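You operate a simulated robot arm through the tools that you are given. There is no shell and no other tool.

You run a simulated two-armed robot. Do the job below in one go: nothing can be reset, and whatever is moved stays where it is left.

Task
Dip the test stick in the soak tank; if it doesn't turn blue, tip in the cup of cleaner.
Fine: dip first and don't dip again after the cup; stick and cup go back; a blue stick means the cup stays full; shut the lid. Set down upright: test stick.

Only the result counts: the job must be done as asked and must still hold three seconds after the hand-in. Knocking over, shifting, dropping, spilling or breaking anything else fails it. A push-on lid holds only when it is set on centred and level and pressed home; a screw cap is set on level and turned clockwise until tight.

Robot
Two 7-joint arms with fingered hands on one trunk that stands fixed in place. Base frame: the origin is at the foot of the trunk, x ahead of it, y to its left, z up. Readings come in m, rad, newtons and seconds.
The left shoulder is at [0.04, 0.147, 1.179], the right one opposite. With the tool pointing down near the work surface each hand reaches from about 0.28 to 0.72 m from the base axis, measured 20 degrees to its own side. Payload 4 kg a hand.
Tool frame (each hand has its own): the origin (TCP) lies between the finger pads and is the grasp point; the fingertips stand 0.026 m ahead of it; z points along the fingers, y is the line along which they close. The gripper opens to 0.148 m; its body begins 0.073 m behind the TCP. The gripper is a hand of 3 fingers: y runs from the thumb to the fingers, the wrist lies at [0, 0, -0.224] in the tool frame, and closing takes about 1.5 s.
Orientation is that of the tool frame in the base frame, as [roll, pitch, yaw] about the fixed x, y, z axes, in that order (R = Rz(yaw) Ry(pitch) Rx(roll)). With the fingers straight down and closing along the base's y, the tool's x points along the base's -x, its y along +y and its z along -z.

Tools
- The arms move only by the tool nudge_tool. It takes "left_steps", "right_steps" or both (then of equal length, played together; a hand with none holds still); each is a list of rows, each an object (a shift or turn left out is 0, a gripper value left out holds the last) with "offset": the shift along the base's x, y, z in m, a list of three; "dr": the turn, a rotation vector about the base's x, y, z in rad, a list of three; "fingers": the finger opening in m, from 0 to 0.148. In form: [{"offset": [tx, ty, tz], "dr": [rx, ry, rz], "fingers": fingers}, ...]. A call has 1 to 20 rows; each row shifts and turns the commanded pose from where the row before left it. A row lasts 0.2 s, in which the tool goes at most 0.05 m and 0.15 rad; a call with a longer step from one row to the next is refused whole, and so is a gripper value outside its range. A pose out of reach is approached as far as the arm can. The call stops where the force on the tool passes 40 N (or 10 N more than at its start, if that is more) or the arm is blocked; 0.2 s more then pass. The fingers move at their own pace (about 0.108 m/s each) and stop on an object; they squeeze with about 29 N. The grip force told is the motor's: it shows also when the fingers shut on nothing. Time passes only in rows, and 0.2 s behind the last, so rows that do not move let the fingers close. The reply holds the time, the measured pose of the TCP, the force on the tool along the base axes, the opening and the grip force, in the units named above and with some noise, with the torque about the TCP (base axes, N m) and any sound that the robot's microphone picked up.
- Cameras (640 x 400 px; columns grow to the right, rows downward): "scene" is now at [0.0954, 0.0401, 1.3892]; the picture's right is [0.46, -0.89, 0.00], its down [-0.59, -0.31, -0.74] and it looks along [0.66, 0.34, -0.67] (base axes); focal length 214 px, centre (320, 200). "left" rides on the left gripper at [-0.068, -0.039, -0.09] in its tool frame; the picture's right is [0.50, -0.87, 0.00], its down [0.66, 0.38, -0.65] and it looks along [0.57, 0.33, 0.76] (tool axes); focal length 222 px, centre (320, 200). "right" rides on the right gripper at [0.068, -0.039, -0.09] in its tool frame; the picture's right is [0.50, 0.87, 0.00], its down [-0.65, 0.38, -0.65] and it looks along [-0.57, 0.33, 0.76] (tool axes); focal length 222 px, centre (320, 200). There is no depth. A picture from a camera that has moved, and an enlarged one, comes with that camera's place and axes in the base frame and with its lens. The place of the scene camera against the robot may be out by one fixed shift of up to 0.012 m in any direction.
- snapshot(camera): a new picture of that camera. No time passes.
- slide_trunk(by): moves the trunk up (or, below 0, down) by that many m; the arms and the scene camera ride with it, the base frame stays. It gives what a move gives, with no picture.
- preshape(shape, hand): the hand has 3 fingers and takes this shape, open, in about a second: jaw (thumb against the fingers, like two jaws); tri (thumb and two fingers); tip (a fingertip pinch); poke (one finger out to press); point (the index stretched); flat (the hand flat); cup (the hand cupped); fist (a fist). The gripper value then closes the fingers along that shape, each until it touches; the sizes above hold for jaw. It gives what a move gives, with no picture.
- aim_head(pan, tilt): turns the head with the scene camera to pan (to the left, within 1.501 rad either way) and tilt (down, from -0.506 to 1.204), counted from straight ahead of the robot. It gives what a move gives.
- close_up(camera, box): a new picture of the part [left, top, right, bottom] of that camera's present view, enlarged. No time passes.
- close_job(): hands the job in; it is judged then, once.

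Places have to be worked out from the pictures, the camera data and where the tool is seen. Open the grippers and draw the arms clear of the work before you hand the job in, unless the task says otherwise.

The tools are called as name(argument=value, ...) on one line, values as JSON. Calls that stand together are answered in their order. nudge_tool: Moves the arms, as the interface text tells. Its arguments: {"type":"object","properties":{"left_steps":{"type":"array"},"right_steps":{"type":"array"}},"required":[]} The other tools are called the same way: slide_trunk (by) moves the trunk up or down; preshape (shape, hand) gives the hand a shape; aim_head (pan, tilt) turns the head that bears the scene camera; snapshot (camera) takes a picture; close_up (camera, box) takes an enlarged picture of a part of a camera's view; close_job () hands the job in.

At the start:

```text
clock: 0.0
left_eef_pos: [0.305, 0.3335, 1.3009]
left_tcp_rot: [3.141, 0.001, 3.141]
left_ft_force: [0.2, -0.2, 0.4]
left_torque: [-0.01, 0.01, 0.01]
left_gripper_width: 0.1481
left_finger_force: 0.2
left_shape: jaw
right_eef_pos: [0.4518, -0.0148, 1.2509]
right_tcp_rot: [3.14, -0.001, 3.14]
right_ft_force: [-0.7, -0.1, 0.2]
right_torque: [0.04, -0.04, -0.02]
right_gripper_width: 0.148
right_finger_force: 0.1
right_shape: jaw
trunk travel left (down, up): [-0.35, 0.156]
head pan, tilt (commanded): [0.482, 0.735]
```

scene: 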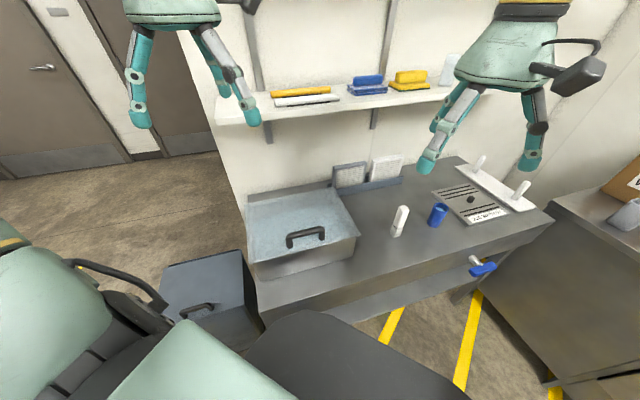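
right: 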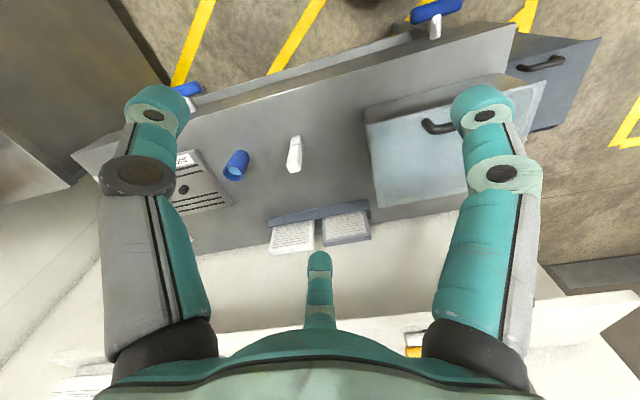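
left: 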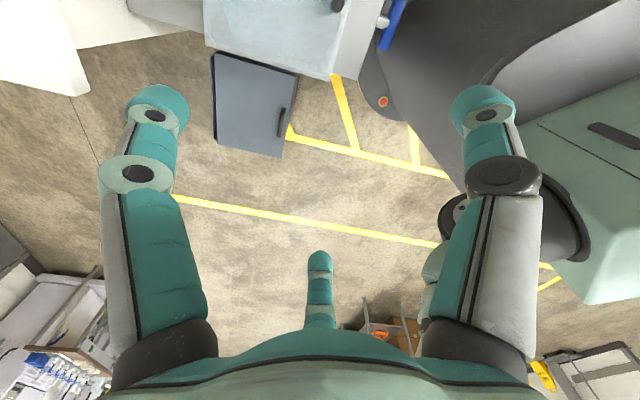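

I see a tank with a handled lid on the bench, a white thing (stick?) and a blue cup, a card with text, and a rack. I'll look closer first.

close_up(camera="scene", box=[230, 150, 400, 290])

close_up(camera="scene", box=[370, 140, 560, 290])

close_up(camera="right", box=[150, 60, 350, 260])

```text
2.86 times, centred on (315, 220) of scene
camera zoom: at [0.0954, 0.0401, 1.3892], right [0.46, -0.89, 0.0], down [-0.59, -0.31, -0.74], along [0.66, 0.34, -0.67], focal length 613 px, centre (334, 143)
```

zoom: 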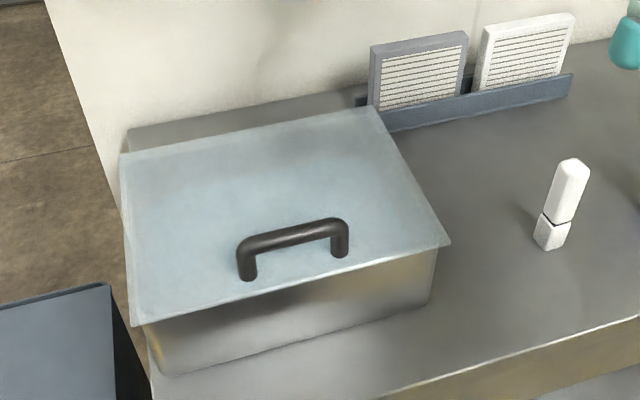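

```text
2.67 times, centred on (465, 215) of scene
camera zoom: at [0.0954, 0.0401, 1.3892], right [0.46, -0.89, 0.0], down [-0.59, -0.31, -0.74], along [0.66, 0.34, -0.67], focal length 572 px, centre (-67, 160)
```

zoom: 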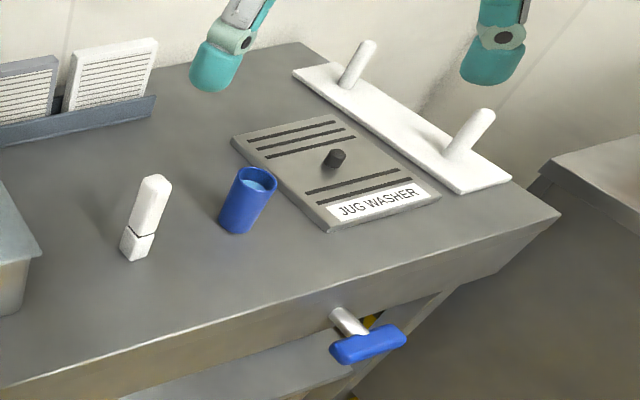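

```text
2.00 times, centred on (250, 160) of right
camera zoom: at [0.3822, -0.0542, 1.3392], right [-0.5, 0.87, 0.0], down [0.66, 0.38, 0.65], along [0.57, 0.33, -0.76], focal length 444 px, centre (460, 280)
```

zoom: 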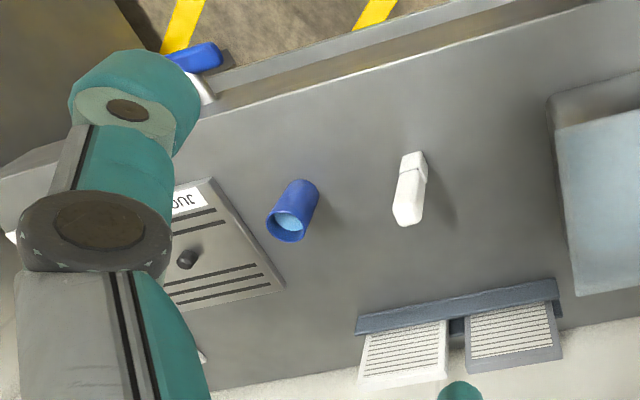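

The bench top comes out at z≈0.80 and is turned about 45°; the stick is near (0.63, 0.02), the cup near (0.75, -0.09) and the tank around (0.47, 0.30). I'll zoom in harder on each object to see details and labels.

close_up(camera="scene", box=[380, 190, 460, 245])

close_up(camera="scene", box=[325, 145, 415, 200])

close_up(camera="scene", box=[240, 175, 370, 290])

close_up(camera="scene", box=[140, 230, 270, 330])

close_up(camera="right", box=[220, 120, 320, 190])

close_up(camera="right", box=[340, 20, 620, 260])

```text
7.27 times, centred on (420, 218) of scene
camera zoom: at [0.0954, 0.0401, 1.3892], right [0.46, -0.89, 0.0], down [-0.59, -0.31, -0.74], along [0.66, 0.34, -0.67], focal length 1560 px, centre (-407, 73)
```

zoom: 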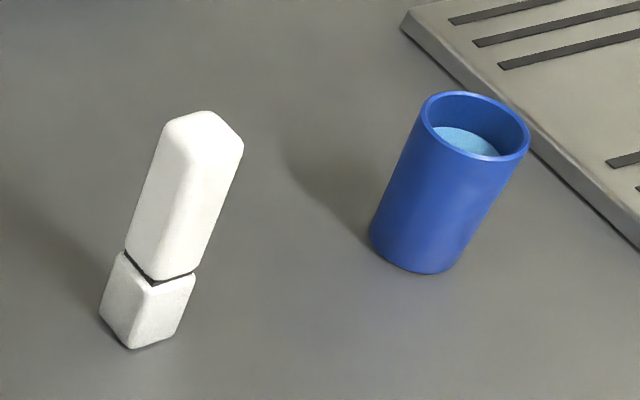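

```text
7.11 times, centred on (370, 172) of scene
camera zoom: at [0.0954, 0.0401, 1.3892], right [0.46, -0.89, 0.0], down [-0.59, -0.31, -0.74], along [0.66, 0.34, -0.67], focal length 1525 px, centre (-36, 396)
```

zoom: 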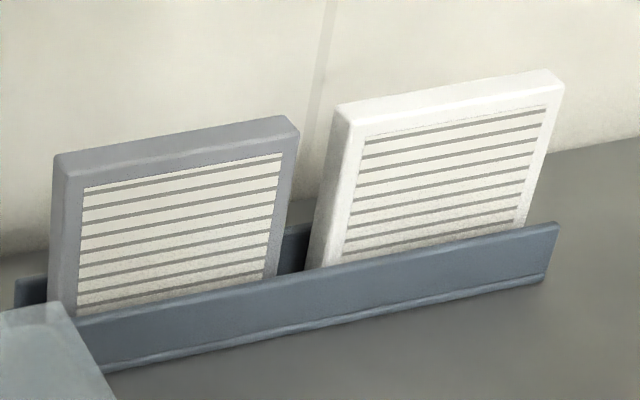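

```text
3.48 times, centred on (305, 232) of scene
camera zoom: at [0.0954, 0.0401, 1.3892], right [0.46, -0.89, 0.0], down [-0.59, -0.31, -0.74], along [0.66, 0.34, -0.67], focal length 746 px, centre (372, 87)
```

zoom: 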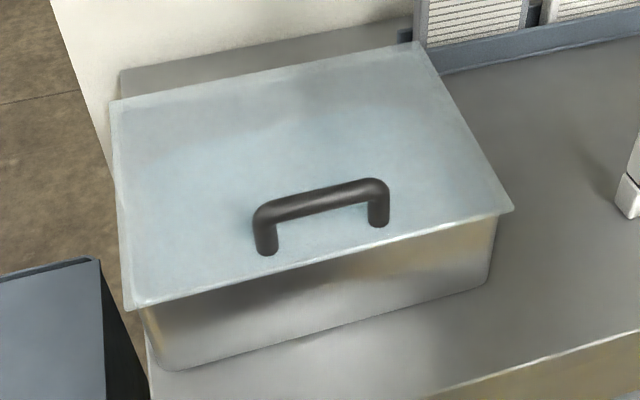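

```text
4.00 times, centred on (205, 280) of scene
camera zoom: at [0.0954, 0.0401, 1.3892], right [0.46, -0.89, 0.0], down [-0.59, -0.31, -0.74], along [0.66, 0.34, -0.67], focal length 858 px, centre (780, -120)
```

zoom: 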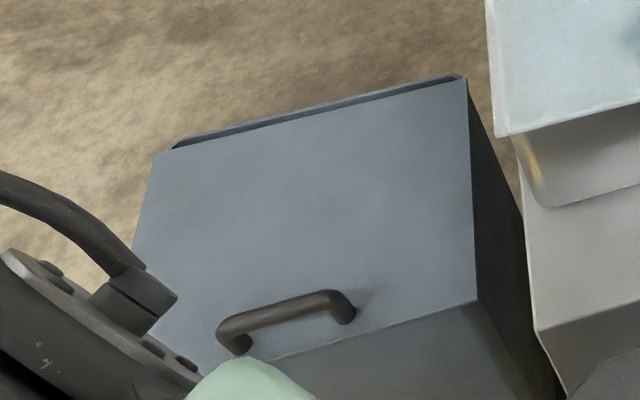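

```text
5.71 times, centred on (270, 155) of right
camera zoom: at [0.3822, -0.0542, 1.3392], right [-0.5, 0.87, 0.0], down [0.66, 0.38, 0.65], along [0.57, 0.33, -0.76], focal length 1269 px, centre (606, 457)
```

zoom: 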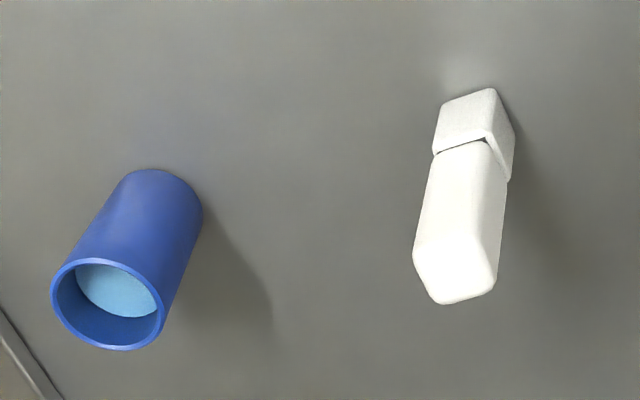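

```text
1.67 times, centred on (480, 140) of right
camera zoom: at [0.3822, -0.0542, 1.3392], right [-0.5, 0.87, 0.0], down [0.66, 0.38, 0.65], along [0.57, 0.33, -0.76], focal length 370 px, centre (53, 300)
```

zoom: 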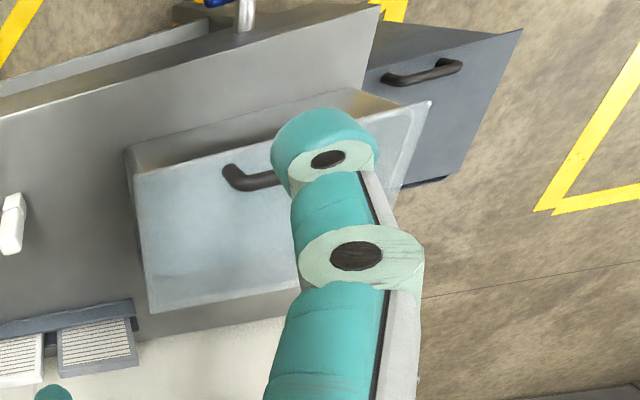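

The stick is about 0.14 m tall with a seam near its foot, the cup is about 0.05 m wide and 0.085 m tall and holds liquid, and the tank lid (about 0.31×0.23 m) has a bar handle near the front edge, so it is probably hinged at the back. I'll bring the left hand above the handle, turned so that it closes across the bar, and look from there.

nudge_tool(left_steps=[{"offset": [0.016, -0.0156, -0.035], "dr": [0, 0, -0.131]}, {"offset": [0.016, -0.0156, -0.035], "dr": [0, 0, -0.131]}, {"offset": [0.016, -0.0156, -0.035], "dr": [0, 0, -0.131]}, {"offset": [0.016, -0.0156, -0.035], "dr": [0, 0, -0.131]}, {"offset": [0.016, -0.0156, -0.035], "dr": [0, 0, -0.131]}, {"offset": [0.015, -0.0155, -0.035], "dr": [0, 0, -0.13]}, {}])

```text
clock: 1.6
left_eef_pos: [0.4018, 0.2403, 1.0905]
left_tcp_rot: [3.141, 0.001, 2.356]
left_ft_force: [-0.4, 0.7, 0.2]
left_torque: [-0.02, -0.01, -0.01]
left_gripper_width: 0.148
left_finger_force: 0.1
left_shape: jaw
right_eef_pos: [0.4506, -0.0146, 1.251]
right_tcp_rot: [3.141, 0.002, 3.141]
right_ft_force: [0.0, -0.4, 0.9]
right_torque: [0.0, -0.01, 0.0]
right_gripper_width: 0.1477
right_finger_force: 0.0
right_shape: jaw
trunk travel left (down, up): [-0.35, 0.156]
head pan, tilt (commanded): [0.482, 0.735]
```

The left hand hovers at (0.40, 0.24, 1.09). I'll take pictures from the left and scene cameras.

snapshot(camera="left")

snapshot(camera="scene")

snapshot(camera="right")

```text
taken
camera left: at [0.4215, 0.1651, 1.1813], right [-0.97, -0.26, 0.0], down [-0.2, 0.73, 0.65], along [-0.17, 0.63, -0.76], focal length 222 px, centre (320, 200)
```

left: 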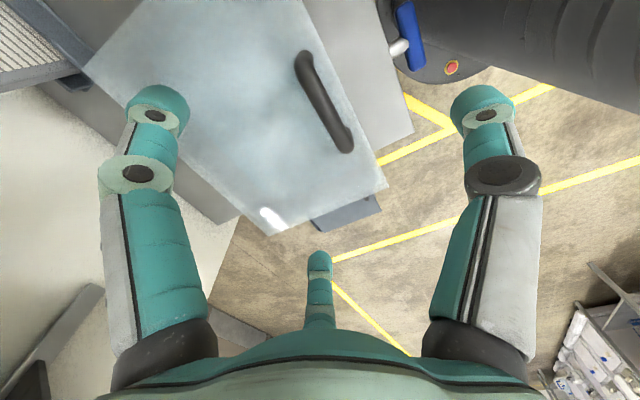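

```text
taken
camera scene: at [0.0946, 0.0403, 1.3893], right [0.46, -0.89, 0.0], down [-0.59, -0.31, -0.74], along [0.66, 0.34, -0.67], focal length 214 px, centre (320, 200)
```

scene: 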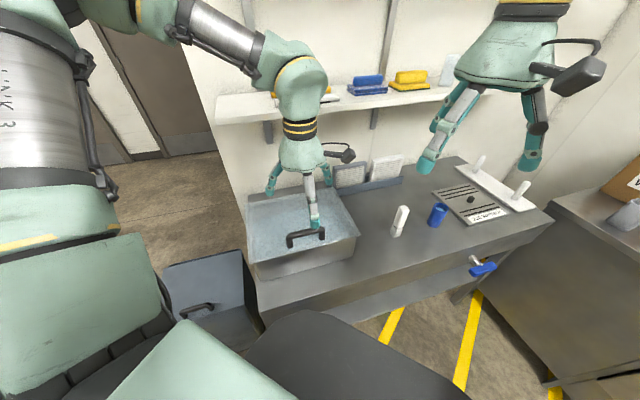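

```text
taken
camera right: at [0.3815, -0.0539, 1.3395], right [-0.5, 0.87, 0.0], down [0.66, 0.38, 0.65], along [0.57, 0.33, -0.76], focal length 222 px, centre (320, 200)
```

right: 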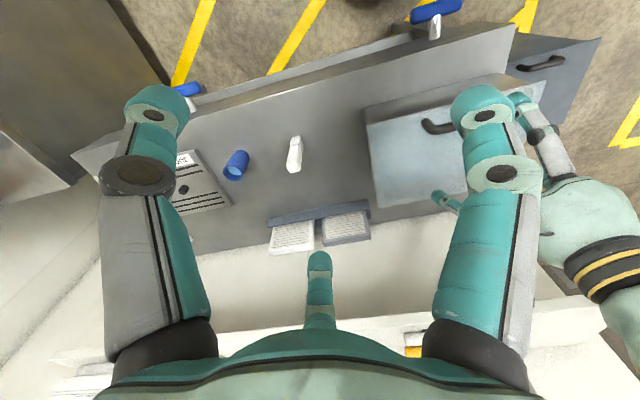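

From the hand cameras the lid top is at about z=0.917 and the handle bar at about (0.394, 0.235, 0.955), running at 45°. I'll lower the left hand to just above the bar with the fingers partly closed and check.

nudge_tool(left_steps=[{"offset": [-0.004, -0.003, -0.03], "fingers": 0.08}, {"offset": [-0.004, -0.002, -0.03]}, {"offset": [0, 0, -0.02]}, {}, {}])

snapshot(camera="left")

close_up(camera="scene", box=[230, 130, 390, 290])

```text
clock: 2.8
left_eef_pos: [0.3938, 0.2344, 1.0108]
left_tcp_rot: [-3.139, 0.0, 2.356]
left_ft_force: [0.2, -0.1, -1.0]
left_torque: [-0.01, 0.02, -0.02]
left_gripper_width: 0.0808
left_finger_force: 0.2
left_shape: jaw
right_eef_pos: [0.4509, -0.0152, 1.2496]
right_tcp_rot: [3.138, -0.002, -3.142]
right_ft_force: [0.4, -0.3, 0.3]
right_torque: [-0.01, 0.0, 0.01]
right_gripper_width: 0.1478
right_finger_force: 0.1
right_shape: jaw
trunk travel left (down, up): [-0.35, 0.156]
head pan, tilt (commanded): [0.482, 0.735]
```

```text
taken
camera left: at [0.4141, 0.1596, 1.1017], right [-0.97, -0.26, 0.0], down [-0.2, 0.73, 0.65], along [-0.17, 0.63, -0.76], focal length 222 px, centre (320, 200)
```

left: 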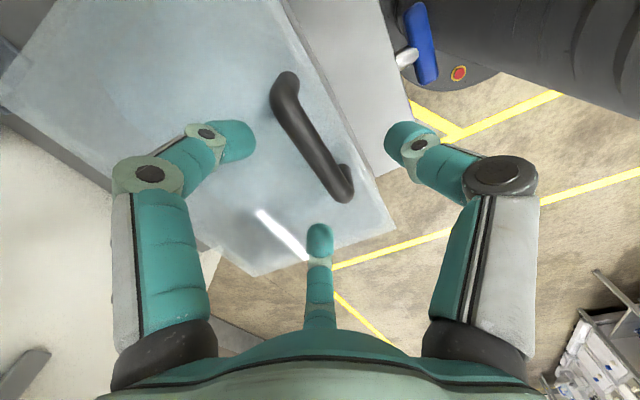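

```text
2.50 times, centred on (310, 210) of scene
camera zoom: at [0.0953, 0.04, 1.3892], right [0.46, -0.89, 0.0], down [-0.59, -0.31, -0.74], along [0.66, 0.34, -0.67], focal length 536 px, centre (345, 175)
```

zoom: 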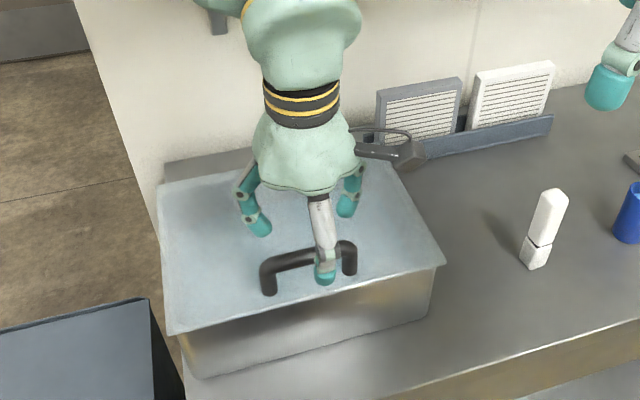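

The bar centre comes out at v≈0.444, right under the tool, with the thumb in front of it and the two fingers behind. I'll descend 5.4 cm straight down, then look before closing.

nudge_tool(left_steps=[{"offset": [0.0, 0.0, -0.02]}, {"offset": [0.0, 0.0, -0.02]}, {"offset": [0, 0, -0.013]}, {}])

snapshot(camera="left")

close_up(camera="scene", box=[260, 190, 360, 260])

```text
clock: 3.8
left_eef_pos: [0.3927, 0.2346, 0.9574]
left_tcp_rot: [3.141, 0.0, 2.356]
left_ft_force: [-0.5, -0.1, 0.2]
left_torque: [0.0, -0.04, -0.02]
left_gripper_width: 0.0807
left_finger_force: 0.0
left_shape: jaw
right_eef_pos: [0.4508, -0.0147, 1.2503]
right_tcp_rot: [3.141, -0.002, 3.141]
right_ft_force: [-0.3, -0.1, 0.4]
right_torque: [-0.02, -0.01, -0.04]
right_gripper_width: 0.1478
right_finger_force: 0.1
right_shape: jaw
trunk travel left (down, up): [-0.35, 0.156]
head pan, tilt (commanded): [0.482, 0.735]
```

```text
taken
camera left: at [0.4128, 0.1604, 1.0483], right [-0.97, -0.26, 0.0], down [-0.2, 0.73, 0.65], along [-0.17, 0.63, -0.76], focal length 222 px, centre (320, 200)
```

left: 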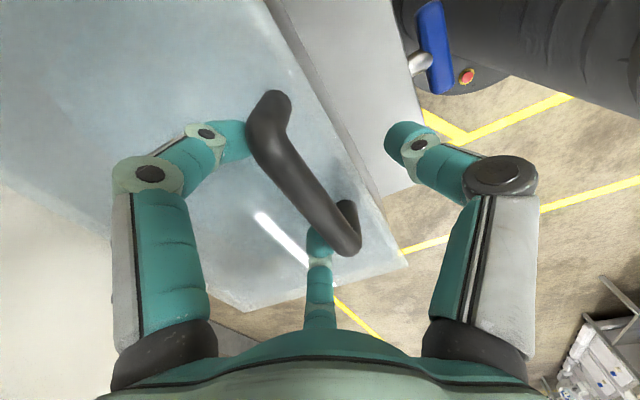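

```text
5.71 times, centred on (310, 225) of scene
camera zoom: at [0.0953, 0.04, 1.3892], right [0.46, -0.89, 0.0], down [-0.59, -0.31, -0.74], along [0.66, 0.34, -0.67], focal length 1226 px, centre (377, 57)
```

zoom: 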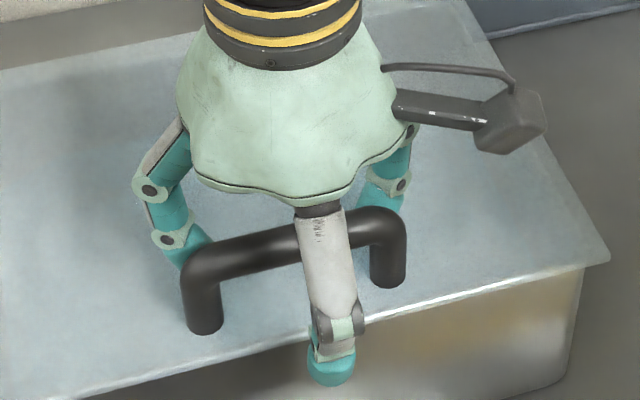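

The bar lies between thumb and fingers at the TCP height. I'll close the left hand on it.

nudge_tool(left_steps=[{"fingers": 0.0}, {}, {}, {}, {}, {}, {}])

snapshot(camera="left")

close_up(camera="scene", box=[260, 190, 360, 260])

```text
clock: 5.4
left_eef_pos: [0.3931, 0.2344, 0.9579]
left_tcp_rot: [-3.141, 0.0, 2.357]
left_ft_force: [1.4, 1.1, -2.8]
left_torque: [-0.05, 0.02, 0.0]
left_gripper_width: 0.0031
left_finger_force: 29.4
left_shape: jaw
right_eef_pos: [0.4512, -0.0145, 1.2495]
right_tcp_rot: [-3.141, -0.001, -3.141]
right_ft_force: [-0.6, -0.3, 0.0]
right_torque: [0.01, 0.01, 0.01]
right_gripper_width: 0.1481
right_finger_force: 0.0
right_shape: jaw
trunk travel left (down, up): [-0.35, 0.156]
head pan, tilt (commanded): [0.482, 0.735]
```

```text
taken
camera left: at [0.4132, 0.1607, 1.0483], right [-0.97, -0.26, 0.0], down [-0.2, 0.73, 0.65], along [-0.17, 0.63, -0.76], focal length 222 px, centre (320, 200)
```

left: 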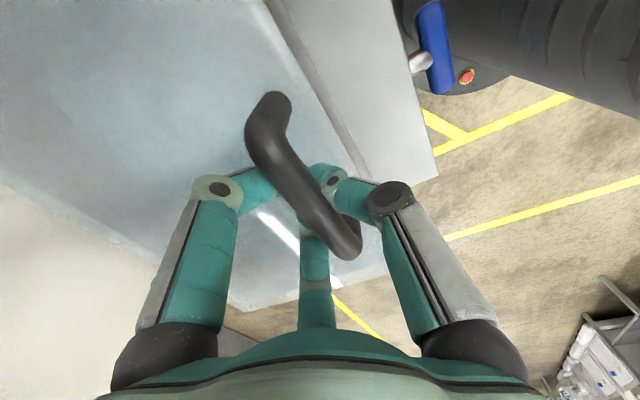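

```text
5.71 times, centred on (310, 225) of scene
camera zoom: at [0.0958, 0.0404, 1.3892], right [0.46, -0.89, 0.0], down [-0.59, -0.31, -0.74], along [0.66, 0.34, -0.67], focal length 1226 px, centre (377, 57)
```

zoom: 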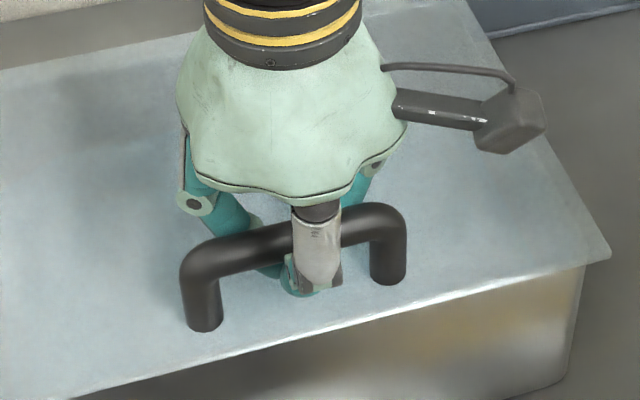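

The fingers met under the bar (width 0.003), so the handle is hooked in a loose cage, good for lifting. I'll lift a few centimetres and see whether the lid hinges at the back.

nudge_tool(left_steps=[{"offset": [0, 0, 0.015]}, {"offset": [0, 0, 0.015]}, {"offset": [0.002, 0.002, 0.015]}, {}])

close_up(camera="scene", box=[230, 130, 390, 290])

snapshot(camera="right")

```text
clock: 6.4
left_eef_pos: [0.3993, 0.2409, 0.998]
left_tcp_rot: [-3.138, 0.0, 2.358]
left_ft_force: [20.0, 25.9, -17.8]
left_torque: [-0.29, 0.32, 0.02]
left_gripper_width: 0.0028
left_finger_force: 28.8
left_shape: jaw
right_eef_pos: [0.4554, -0.0083, 1.2483]
right_tcp_rot: [-3.138, -0.005, 3.141]
right_ft_force: [-0.9, 0.0, -0.7]
right_torque: [0.02, 0.0, 0.02]
right_gripper_width: 0.1479
right_finger_force: 0.0
right_shape: jaw
trunk travel left (down, up): [-0.35, 0.156]
head pan, tilt (commanded): [0.482, 0.735]
```

```text
2.50 times, centred on (310, 210) of scene
camera zoom: at [0.1014, 0.0464, 1.3885], right [0.46, -0.89, 0.0], down [-0.6, -0.31, -0.74], along [0.65, 0.34, -0.68], focal length 536 px, centre (345, 175)
```

zoom: 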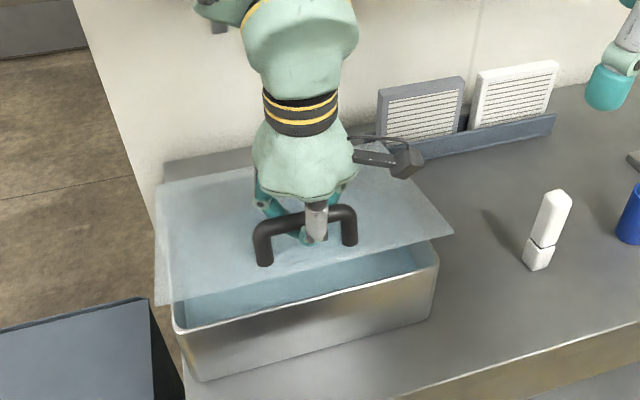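

```text
taken
camera right: at [0.388, -0.0481, 1.3376], right [-0.5, 0.87, 0.0], down [0.66, 0.38, 0.65], along [0.56, 0.32, -0.76], focal length 222 px, centre (320, 200)
```

right: 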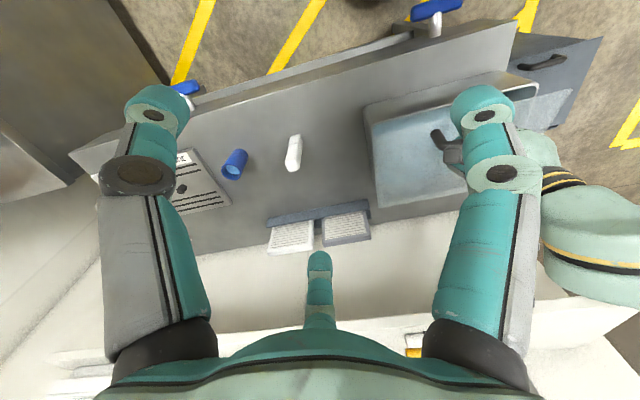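

The lid hinges at the back and I can see blue-grey liquid in the tank; the 33 N toward +v means my path must curve backward along the hinge arc. I'll follow the arc (radius about 0.2 m) with the hand still pointing down.

nudge_tool(left_steps=[{"offset": [0.0093, 0.0093, 0.006]}, {"offset": [0.0066, 0.0066, 0.0165]}, {"offset": [0.0081, 0.0081, 0.0165]}, {"offset": [0.0091, 0.0091, 0.015]}, {}])

close_up(camera="scene", box=[210, 90, 410, 290])

snapshot(camera="left")

```text
clock: 7.6
left_eef_pos: [0.4288, 0.2702, 1.0551]
left_tcp_rot: [-3.137, 0.0, 2.355]
left_ft_force: [8.0, 10.0, -17.8]
left_torque: [-0.23, 0.28, 0.0]
left_gripper_width: 0.0025
left_finger_force: 29.1
left_shape: jaw
right_eef_pos: [0.454, -0.0123, 1.2477]
right_tcp_rot: [-3.139, -0.003, -3.14]
right_ft_force: [0.5, -0.5, 0.4]
right_torque: [0.01, -0.02, 0.0]
right_gripper_width: 0.1478
right_finger_force: 0.0
right_shape: jaw
trunk travel left (down, up): [-0.35, 0.156]
head pan, tilt (commanded): [0.482, 0.735]
```

```text
2.00 times, centred on (310, 190) of scene
camera zoom: at [0.0991, 0.0431, 1.3888], right [0.46, -0.89, 0.0], down [-0.6, -0.31, -0.74], along [0.66, 0.34, -0.67], focal length 429 px, centre (340, 220)
```

zoom: 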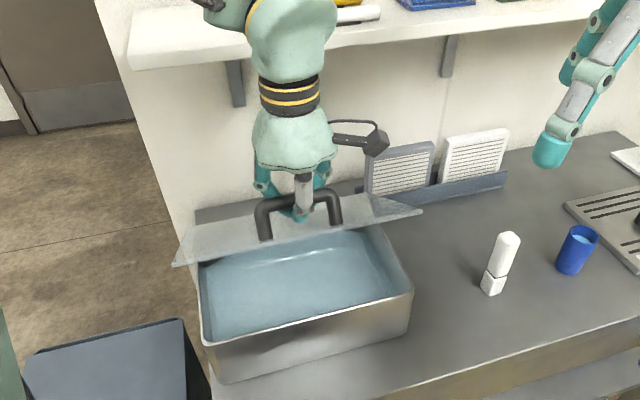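

```text
taken
camera left: at [0.4494, 0.1965, 1.1456], right [-0.97, -0.26, 0.0], down [-0.19, 0.73, 0.65], along [-0.17, 0.63, -0.76], focal length 222 px, centre (320, 200)
```

left: 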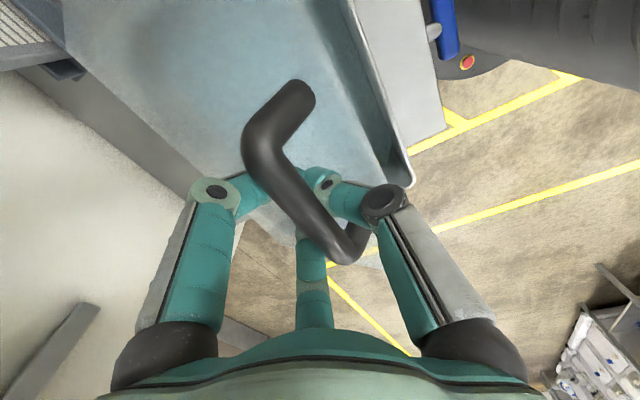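

The lid is open roughly 30° and the force is falling, so the arc model fits. I'll continue along the arc to about 60°.

nudge_tool(left_steps=[{"offset": [0.0122, 0.0122, 0.015]}, {"offset": [0.0108, 0.0108, 0.012]}, {"offset": [0.012, 0.012, 0.011]}, {"offset": [0.0127, 0.0127, 0.009]}, {"offset": [0.0127, 0.0127, 0.007]}, {}])

close_up(camera="scene", box=[210, 90, 410, 290])

snapshot(camera="left")

snapshot(camera="right")

```text
clock: 9.0
left_eef_pos: [0.4903, 0.3305, 1.1082]
left_tcp_rot: [-3.141, -0.002, 2.357]
left_ft_force: [-2.6, 4.4, -11.1]
left_torque: [-0.18, 0.12, 0.0]
left_gripper_width: 0.0023
left_finger_force: 29.0
left_shape: jaw
right_eef_pos: [0.4521, -0.0126, 1.2503]
right_tcp_rot: [3.14, -0.003, 3.141]
right_ft_force: [0.7, 0.3, -0.3]
right_torque: [0.0, -0.01, -0.01]
right_gripper_width: 0.1478
right_finger_force: 0.2
right_shape: jaw
trunk travel left (down, up): [-0.35, 0.156]
head pan, tilt (commanded): [0.482, 0.735]
```

```text
2.00 times, centred on (310, 190) of scene
camera zoom: at [0.0961, 0.0419, 1.3891], right [0.46, -0.89, 0.0], down [-0.59, -0.31, -0.74], along [0.66, 0.34, -0.67], focal length 429 px, centre (340, 220)
```

zoom: 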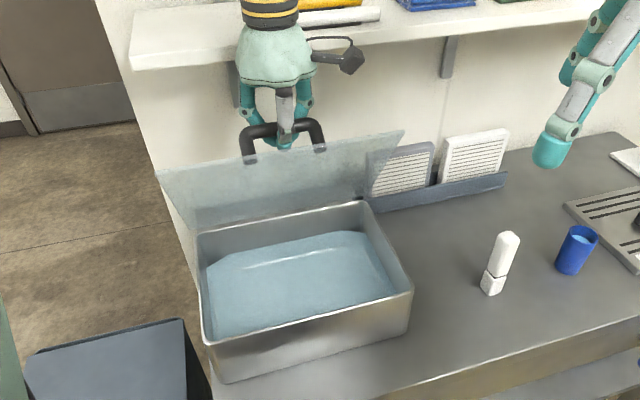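

```text
taken
camera left: at [0.5106, 0.2562, 1.1993], right [-0.97, -0.26, 0.0], down [-0.2, 0.73, 0.65], along [-0.17, 0.63, -0.76], focal length 222 px, centre (320, 200)
```

left: 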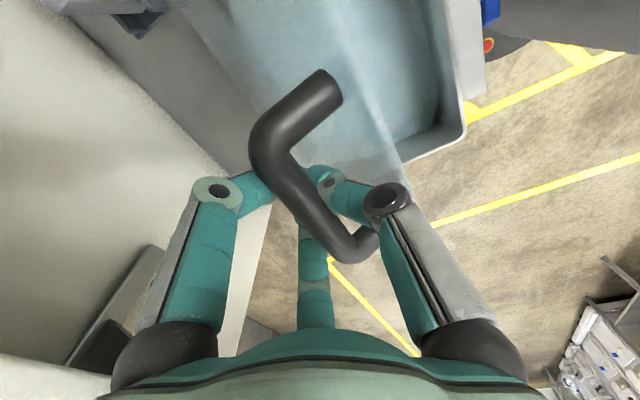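

```text
taken
camera right: at [0.383, -0.0524, 1.339], right [-0.5, 0.87, 0.0], down [0.66, 0.38, 0.65], along [0.56, 0.33, -0.76], focal length 222 px, centre (320, 200)
```

right: 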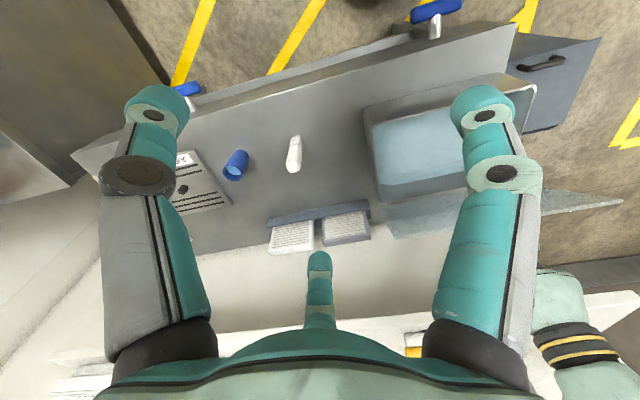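

The lid is held about 60° open, and the shelf edge above prevents opening it further with this grip, so the left hand will keep holding it while the right hand works. The stick stands square to the bench at about (0.636, 0.024); I'll bring the right hand to a 45°-tilted pre-grasp in front of it, closing along the bench's long axis.

nudge_tool(right_steps=[{"offset": [0.0094, -0.0025, -0.02], "dr": [0, 0, 0.131], "fingers": 0.09}, {"offset": [0.0094, -0.0025, -0.02], "dr": [0, 0, 0.131]}, {"offset": [0.0094, -0.0025, -0.02], "dr": [0, 0, 0.131]}, {"offset": [0.0094, -0.0025, -0.02], "dr": [0, 0, 0.131]}, {"offset": [0.0094, -0.0025, -0.02], "dr": [0, 0, 0.131]}, {"offset": [0.0094, -0.0025, -0.02], "dr": [0, 0, 0.13]}, {"offset": [0.0094, -0.0025, -0.02], "dr": [0.0926, -0.0926, 0]}, {"offset": [0.0094, -0.0025, -0.02], "dr": [0.0926, -0.0926, 0]}, {"offset": [0.0094, -0.0025, -0.02], "dr": [0.0926, -0.0926, 0]}, {"offset": [0.0094, -0.0025, -0.02], "dr": [0.0926, -0.0926, 0]}, {"offset": [0.0094, -0.0025, -0.02], "dr": [0.0926, -0.0926, 0]}, {"offset": [0.0094, -0.0025, -0.02], "dr": [0.0925, -0.0925, 0]}, {}])

snapshot(camera="right")

snapshot(camera="scene")

```text
clock: 11.8
left_eef_pos: [0.4898, 0.3304, 1.1081]
left_tcp_rot: [-3.14, 0.0, 2.356]
left_ft_force: [-2.7, 4.9, -10.5]
left_torque: [-0.12, 0.1, 0.01]
left_gripper_width: 0.0021
left_finger_force: 29.1
left_shape: jaw
right_eef_pos: [0.5632, -0.0437, 1.0083]
right_tcp_rot: [3.141, 0.786, -2.355]
right_ft_force: [0.4, -0.8, -0.3]
right_torque: [0.0, -0.01, -0.01]
right_gripper_width: 0.0904
right_finger_force: 0.0
right_shape: jaw
trunk travel left (down, up): [-0.35, 0.156]
head pan, tilt (commanded): [0.482, 0.735]
```

```text
taken
camera right: at [0.5099, -0.1512, 1.0236], right [-0.86, 0.36, -0.35], down [-0.27, 0.27, 0.93], along [0.43, 0.89, -0.13], focal length 222 px, centre (320, 200)
```

right: 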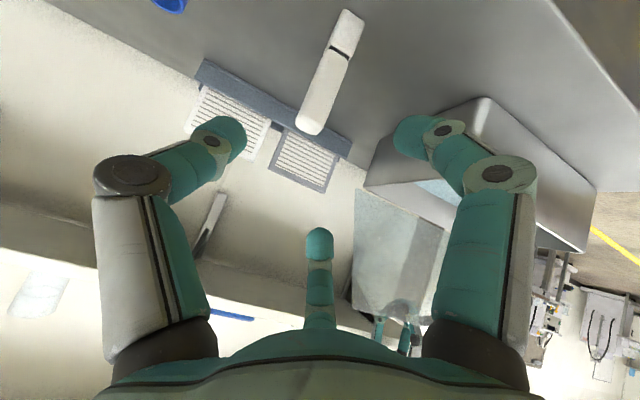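

```text
taken
camera scene: at [0.0961, 0.0422, 1.3891], right [0.46, -0.89, 0.0], down [-0.59, -0.31, -0.74], along [0.66, 0.34, -0.67], focal length 214 px, centre (320, 200)
```

scene: 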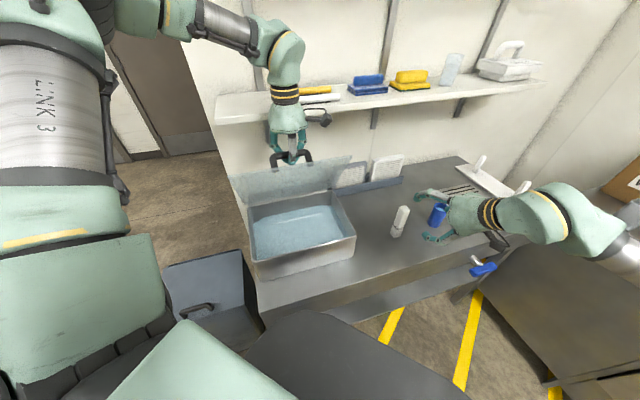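

The right hand camera puts the stick's foot at about (0.640, 0.020, 0.80) and its top near z≈0.925. I'll advance about halfway along the approach line and re-check alignment.

nudge_tool(right_steps=[{"offset": [0.02, 0.015, -0.028]}, {"offset": [0.02, 0.015, -0.028]}, {"offset": [0.012, 0.01, -0.018]}, {}])

snapshot(camera="right")

close_up(camera="scene", box=[370, 170, 470, 260])

```text
clock: 12.8
left_eef_pos: [0.4909, 0.3304, 1.1083]
left_tcp_rot: [-3.14, 0.002, 2.356]
left_ft_force: [-1.9, 5.5, -9.5]
left_torque: [-0.09, 0.1, 0.0]
left_gripper_width: 0.002
left_finger_force: 29.3
left_shape: jaw
right_eef_pos: [0.6165, -0.003, 0.9352]
right_tcp_rot: [3.141, 0.782, -2.357]
right_ft_force: [0.0, 0.1, 0.5]
right_torque: [-0.01, 0.01, -0.01]
right_gripper_width: 0.0906
right_finger_force: 0.0
right_shape: jaw
trunk travel left (down, up): [-0.35, 0.156]
head pan, tilt (commanded): [0.482, 0.735]
```

```text
taken
camera right: at [0.5632, -0.1097, 0.9505], right [-0.86, 0.36, -0.35], down [-0.27, 0.27, 0.93], along [0.43, 0.89, -0.14], focal length 222 px, centre (320, 200)
```

right: 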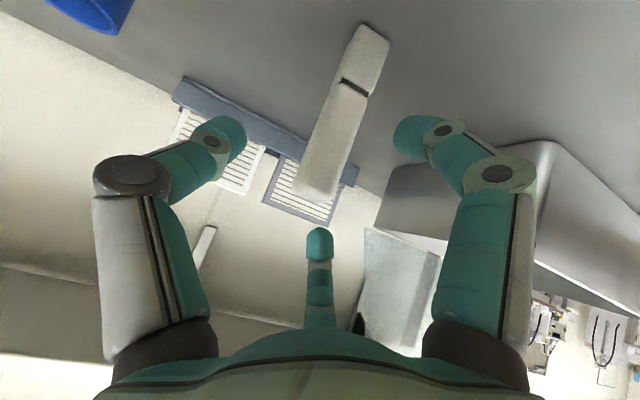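

```text
4.44 times, centred on (420, 215) of scene
camera zoom: at [0.0962, 0.0417, 1.3891], right [0.46, -0.89, 0.0], down [-0.59, -0.31, -0.74], along [0.66, 0.34, -0.67], focal length 953 px, centre (-124, 133)
```

zoom: 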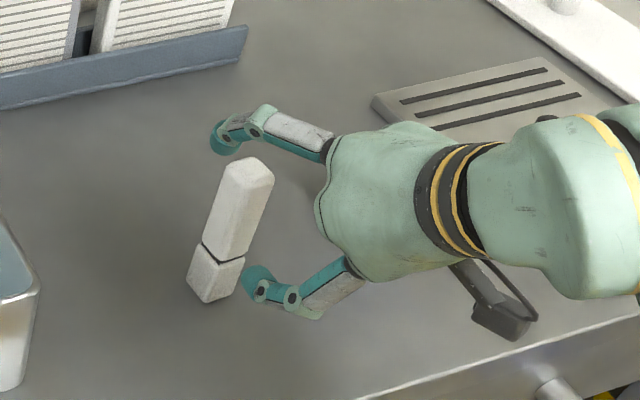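

The hand geometry is clear now: thumb on the +u side, two fingers spaced vertically on the -u side. A flatter hand (about 28° below horizontal) will grip the upright stick more squarely, so I'll re-tilt and back off slightly to a new pre-grasp.

nudge_tool(right_steps=[{"offset": [-0.014, -0.013, -0.003], "dr": [0.0, 0.0, 0.0]}, {"offset": [-0.0075, -0.007, -0.003], "dr": [0.1045, -0.1045, 0]}, {"offset": [-0.0075, -0.007, -0.004], "dr": [0.1045, -0.1045, 0]}, {}])

snapshot(camera="right")

close_up(camera="scene", box=[370, 170, 470, 260])

close_up(camera="scene", box=[230, 150, 370, 290])

```text
clock: 13.8
left_eef_pos: [0.4899, 0.3304, 1.1077]
left_tcp_rot: [-3.14, -0.001, 2.355]
left_ft_force: [-1.6, 4.9, -10.1]
left_torque: [-0.09, 0.09, 0.02]
left_gripper_width: 0.0018
left_finger_force: 28.7
left_shape: jaw
right_eef_pos: [0.584, -0.0301, 0.9264]
right_tcp_rot: [-3.14, 1.08, -2.355]
right_ft_force: [0.2, 0.5, -0.6]
right_torque: [0.03, 0.0, 0.01]
right_gripper_width: 0.0903
right_finger_force: 0.0
right_shape: jaw
trunk travel left (down, up): [-0.35, 0.156]
head pan, tilt (commanded): [0.482, 0.735]
```

```text
taken
camera right: at [0.5328, -0.1374, 0.9076], right [-0.78, 0.45, -0.44], down [-0.46, 0.08, 0.89], along [0.43, 0.89, 0.14], focal length 222 px, centre (320, 200)
```

right: 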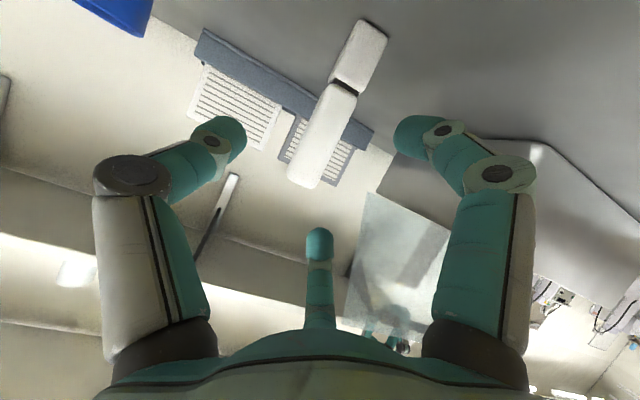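

```text
4.44 times, centred on (420, 215) of scene
camera zoom: at [0.0962, 0.0418, 1.3891], right [0.46, -0.89, 0.0], down [-0.59, -0.31, -0.74], along [0.66, 0.34, -0.67], focal length 953 px, centre (-124, 133)
```

zoom: 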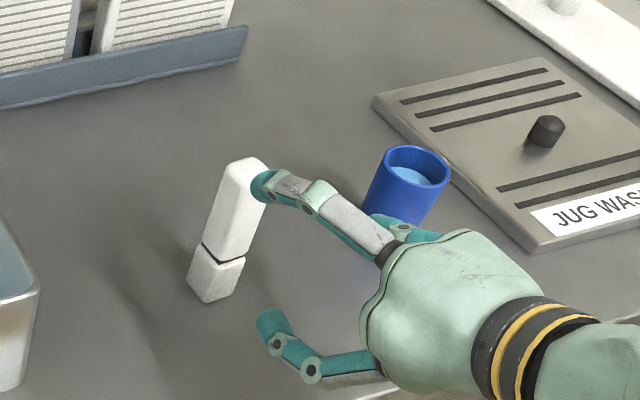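

```text
2.86 times, centred on (300, 220) of scene
camera zoom: at [0.0962, 0.0418, 1.3891], right [0.46, -0.89, 0.0], down [-0.59, -0.31, -0.74], along [0.66, 0.34, -0.67], focal length 613 px, centre (377, 143)
```

zoom: 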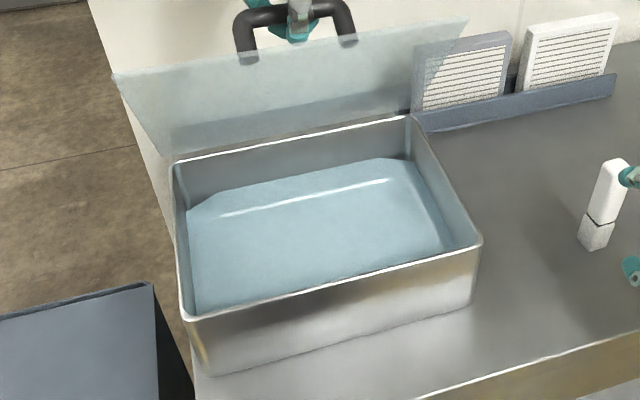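

The liquid surface sits near z≈0.85, about 6 cm below the rim. I'll advance the right hand half of the remaining distance and check alignment again.

nudge_tool(right_steps=[{"offset": [0.014, 0.014, -0.009]}, {"offset": [0.014, 0.014, -0.009]}, {}])

snapshot(camera="right")

close_up(camera="scene", box=[370, 170, 470, 260])

```text
clock: 14.6
left_eef_pos: [0.4917, 0.3302, 1.1087]
left_tcp_rot: [-3.14, 0.0, 2.355]
left_ft_force: [-1.6, 4.6, -9.3]
left_torque: [-0.1, 0.03, 0.0]
left_gripper_width: 0.002
left_finger_force: 28.9
left_shape: jaw
right_eef_pos: [0.6152, -0.0026, 0.9087]
right_tcp_rot: [-3.141, 1.078, -2.357]
right_ft_force: [0.5, 0.6, 1.5]
right_torque: [0.02, -0.01, 0.0]
right_gripper_width: 0.0905
right_finger_force: 0.1
right_shape: jaw
trunk travel left (down, up): [-0.35, 0.156]
head pan, tilt (commanded): [0.482, 0.735]
```

```text
taken
camera right: at [0.5626, -0.1102, 0.8904], right [-0.78, 0.44, -0.44], down [-0.46, 0.08, 0.89], along [0.43, 0.89, 0.14], focal length 222 px, centre (320, 200)
```

right: 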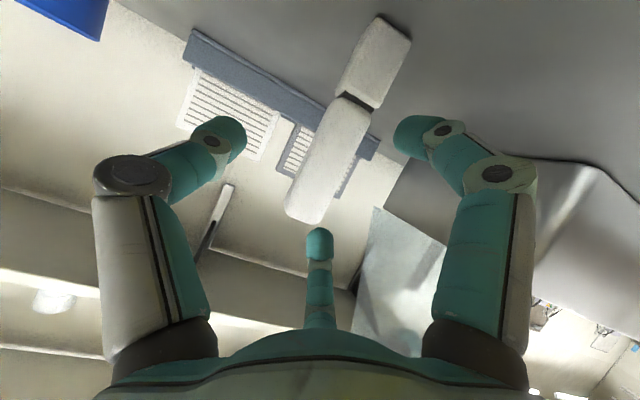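

```text
4.44 times, centred on (420, 215) of scene
camera zoom: at [0.0962, 0.0416, 1.3891], right [0.46, -0.89, 0.0], down [-0.59, -0.31, -0.74], along [0.66, 0.34, -0.67], focal length 953 px, centre (-124, 133)
```

zoom: 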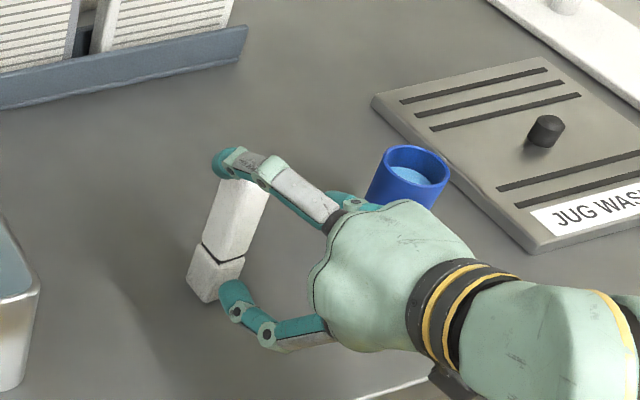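

The stick is about 4 mm toward -u of my line, so I'll shift slightly and make the final advance to the grasp point, then close.

nudge_tool(right_steps=[{"offset": [0.008, 0.012, -0.006]}, {"offset": [0.007, 0.01, -0.006]}, {"offset": [0.0055, 0.008, -0.005]}, {}])

snapshot(camera="right")

close_up(camera="scene", box=[370, 170, 470, 260])

```text
clock: 15.6
left_eef_pos: [0.4898, 0.3306, 1.1076]
left_tcp_rot: [-3.139, -0.001, 2.357]
left_ft_force: [-1.5, 4.0, -8.9]
left_torque: [-0.09, 0.08, 0.01]
left_gripper_width: 0.0019
left_finger_force: 28.7
left_shape: jaw
right_eef_pos: [0.6348, 0.0285, 0.8908]
right_tcp_rot: [-3.141, 1.078, -2.357]
right_ft_force: [-0.3, 0.2, -0.1]
right_torque: [0.04, 0.01, -0.01]
right_gripper_width: 0.0905
right_finger_force: 0.0
right_shape: jaw
trunk travel left (down, up): [-0.35, 0.156]
head pan, tilt (commanded): [0.482, 0.735]
```

```text
taken
camera right: at [0.5824, -0.0787, 0.873], right [-0.78, 0.44, -0.44], down [-0.46, 0.08, 0.89], along [0.43, 0.89, 0.14], focal length 222 px, centre (320, 200)
```

right: 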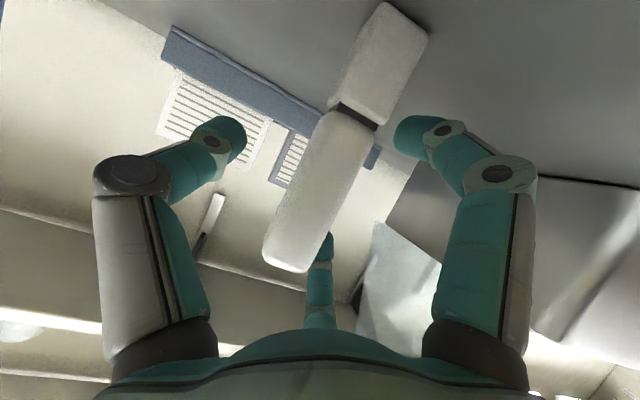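

```text
4.44 times, centred on (420, 215) of scene
camera zoom: at [0.0962, 0.0416, 1.3891], right [0.46, -0.89, 0.0], down [-0.59, -0.31, -0.74], along [0.66, 0.34, -0.67], focal length 953 px, centre (-124, 133)
```

zoom: 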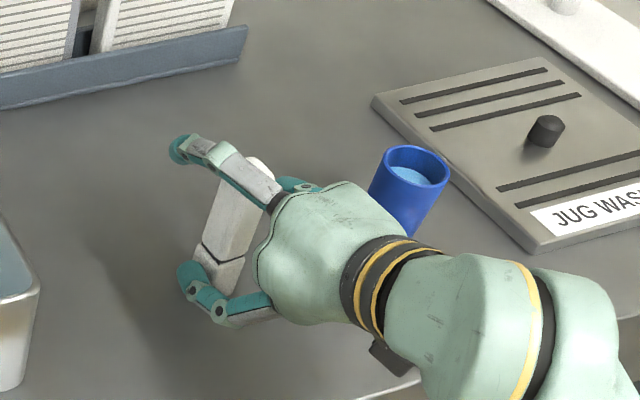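

The stick now runs through the TCP point in the hand view with thumb and fingers either side. I'll close the right hand.

nudge_tool(right_steps=[{"fingers": 0.0}, {}, {}, {}, {}, {}, {}])

snapshot(camera="right")

close_up(camera="scene", box=[370, 170, 470, 260])

```text
clock: 17.2
left_eef_pos: [0.491, 0.3296, 1.1079]
left_tcp_rot: [-3.139, 0.001, 2.357]
left_ft_force: [-1.6, 3.6, -8.9]
left_torque: [-0.08, 0.07, 0.0]
left_gripper_width: 0.0016
left_finger_force: 28.9
left_shape: jaw
right_eef_pos: [0.6347, 0.028, 0.8894]
right_tcp_rot: [3.141, 1.078, -2.356]
right_ft_force: [-0.7, 0.7, -0.2]
right_torque: [0.0, 0.01, 0.0]
right_gripper_width: 0.0
right_finger_force: 28.9
right_shape: jaw
trunk travel left (down, up): [-0.35, 0.156]
head pan, tilt (commanded): [0.482, 0.735]
```

```text
taken
camera right: at [0.5823, -0.0787, 0.8731], right [-0.78, 0.44, -0.44], down [-0.46, 0.08, 0.89], along [0.43, 0.89, 0.14], focal length 222 px, centre (320, 200)
```

right: 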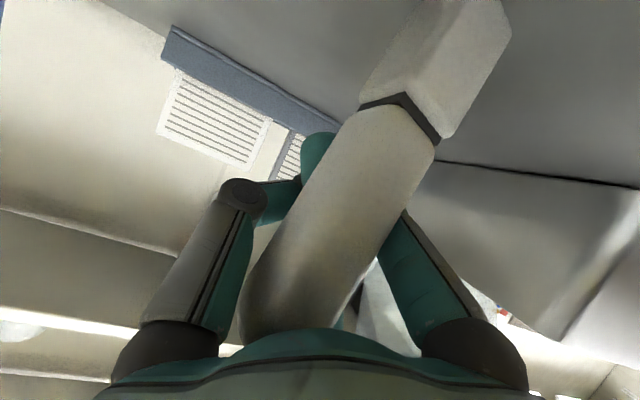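

```text
4.44 times, centred on (420, 215) of scene
camera zoom: at [0.0962, 0.0416, 1.3891], right [0.46, -0.89, 0.0], down [-0.59, -0.31, -0.74], along [0.66, 0.34, -0.67], focal length 953 px, centre (-124, 133)
```

zoom: 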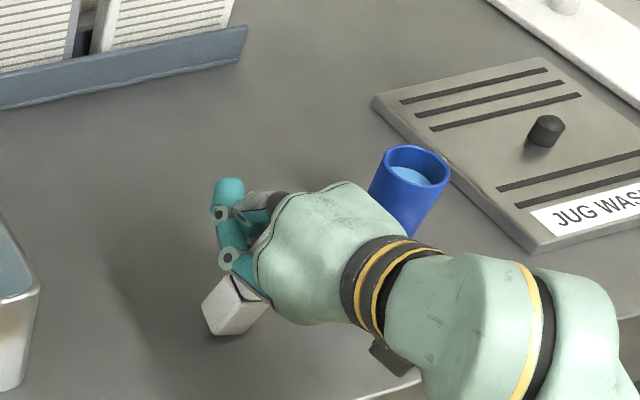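

The fingers closed fully and wrapped behind the stick, pulling it about 3 cm toward the palm rather than pinching it. I'll look closely at how it sits now.

close_up(camera="scene", box=[395, 195, 445, 250])

close_up(camera="right", box=[200, 0, 520, 400])

```text
7.27 times, centred on (420, 222) of scene
camera zoom: at [0.0962, 0.0416, 1.3891], right [0.46, -0.89, 0.0], down [-0.59, -0.31, -0.74], along [0.66, 0.34, -0.67], focal length 1560 px, centre (-407, 36)
```

zoom: 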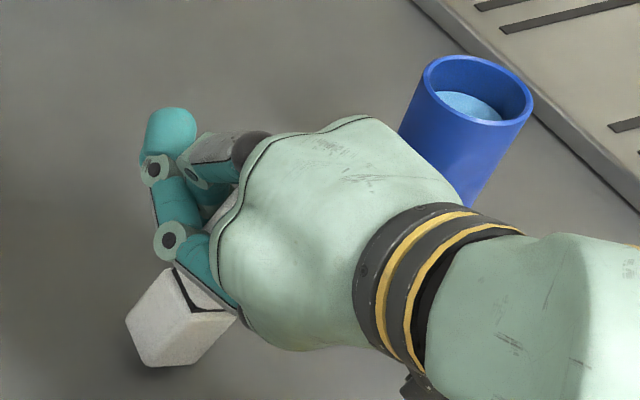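

```text
1.00 times, centred on (360, 200) of right (not enlarged: the box is as wide or as high as the picture)
camera zoom: at [0.5823, -0.0787, 0.8731], right [-0.78, 0.44, -0.44], down [-0.46, 0.08, 0.89], along [0.43, 0.89, 0.14], focal length 222 px, centre (280, 200)
```

zoom: 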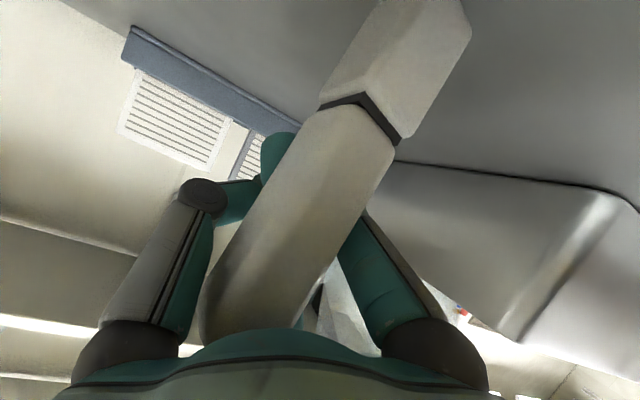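

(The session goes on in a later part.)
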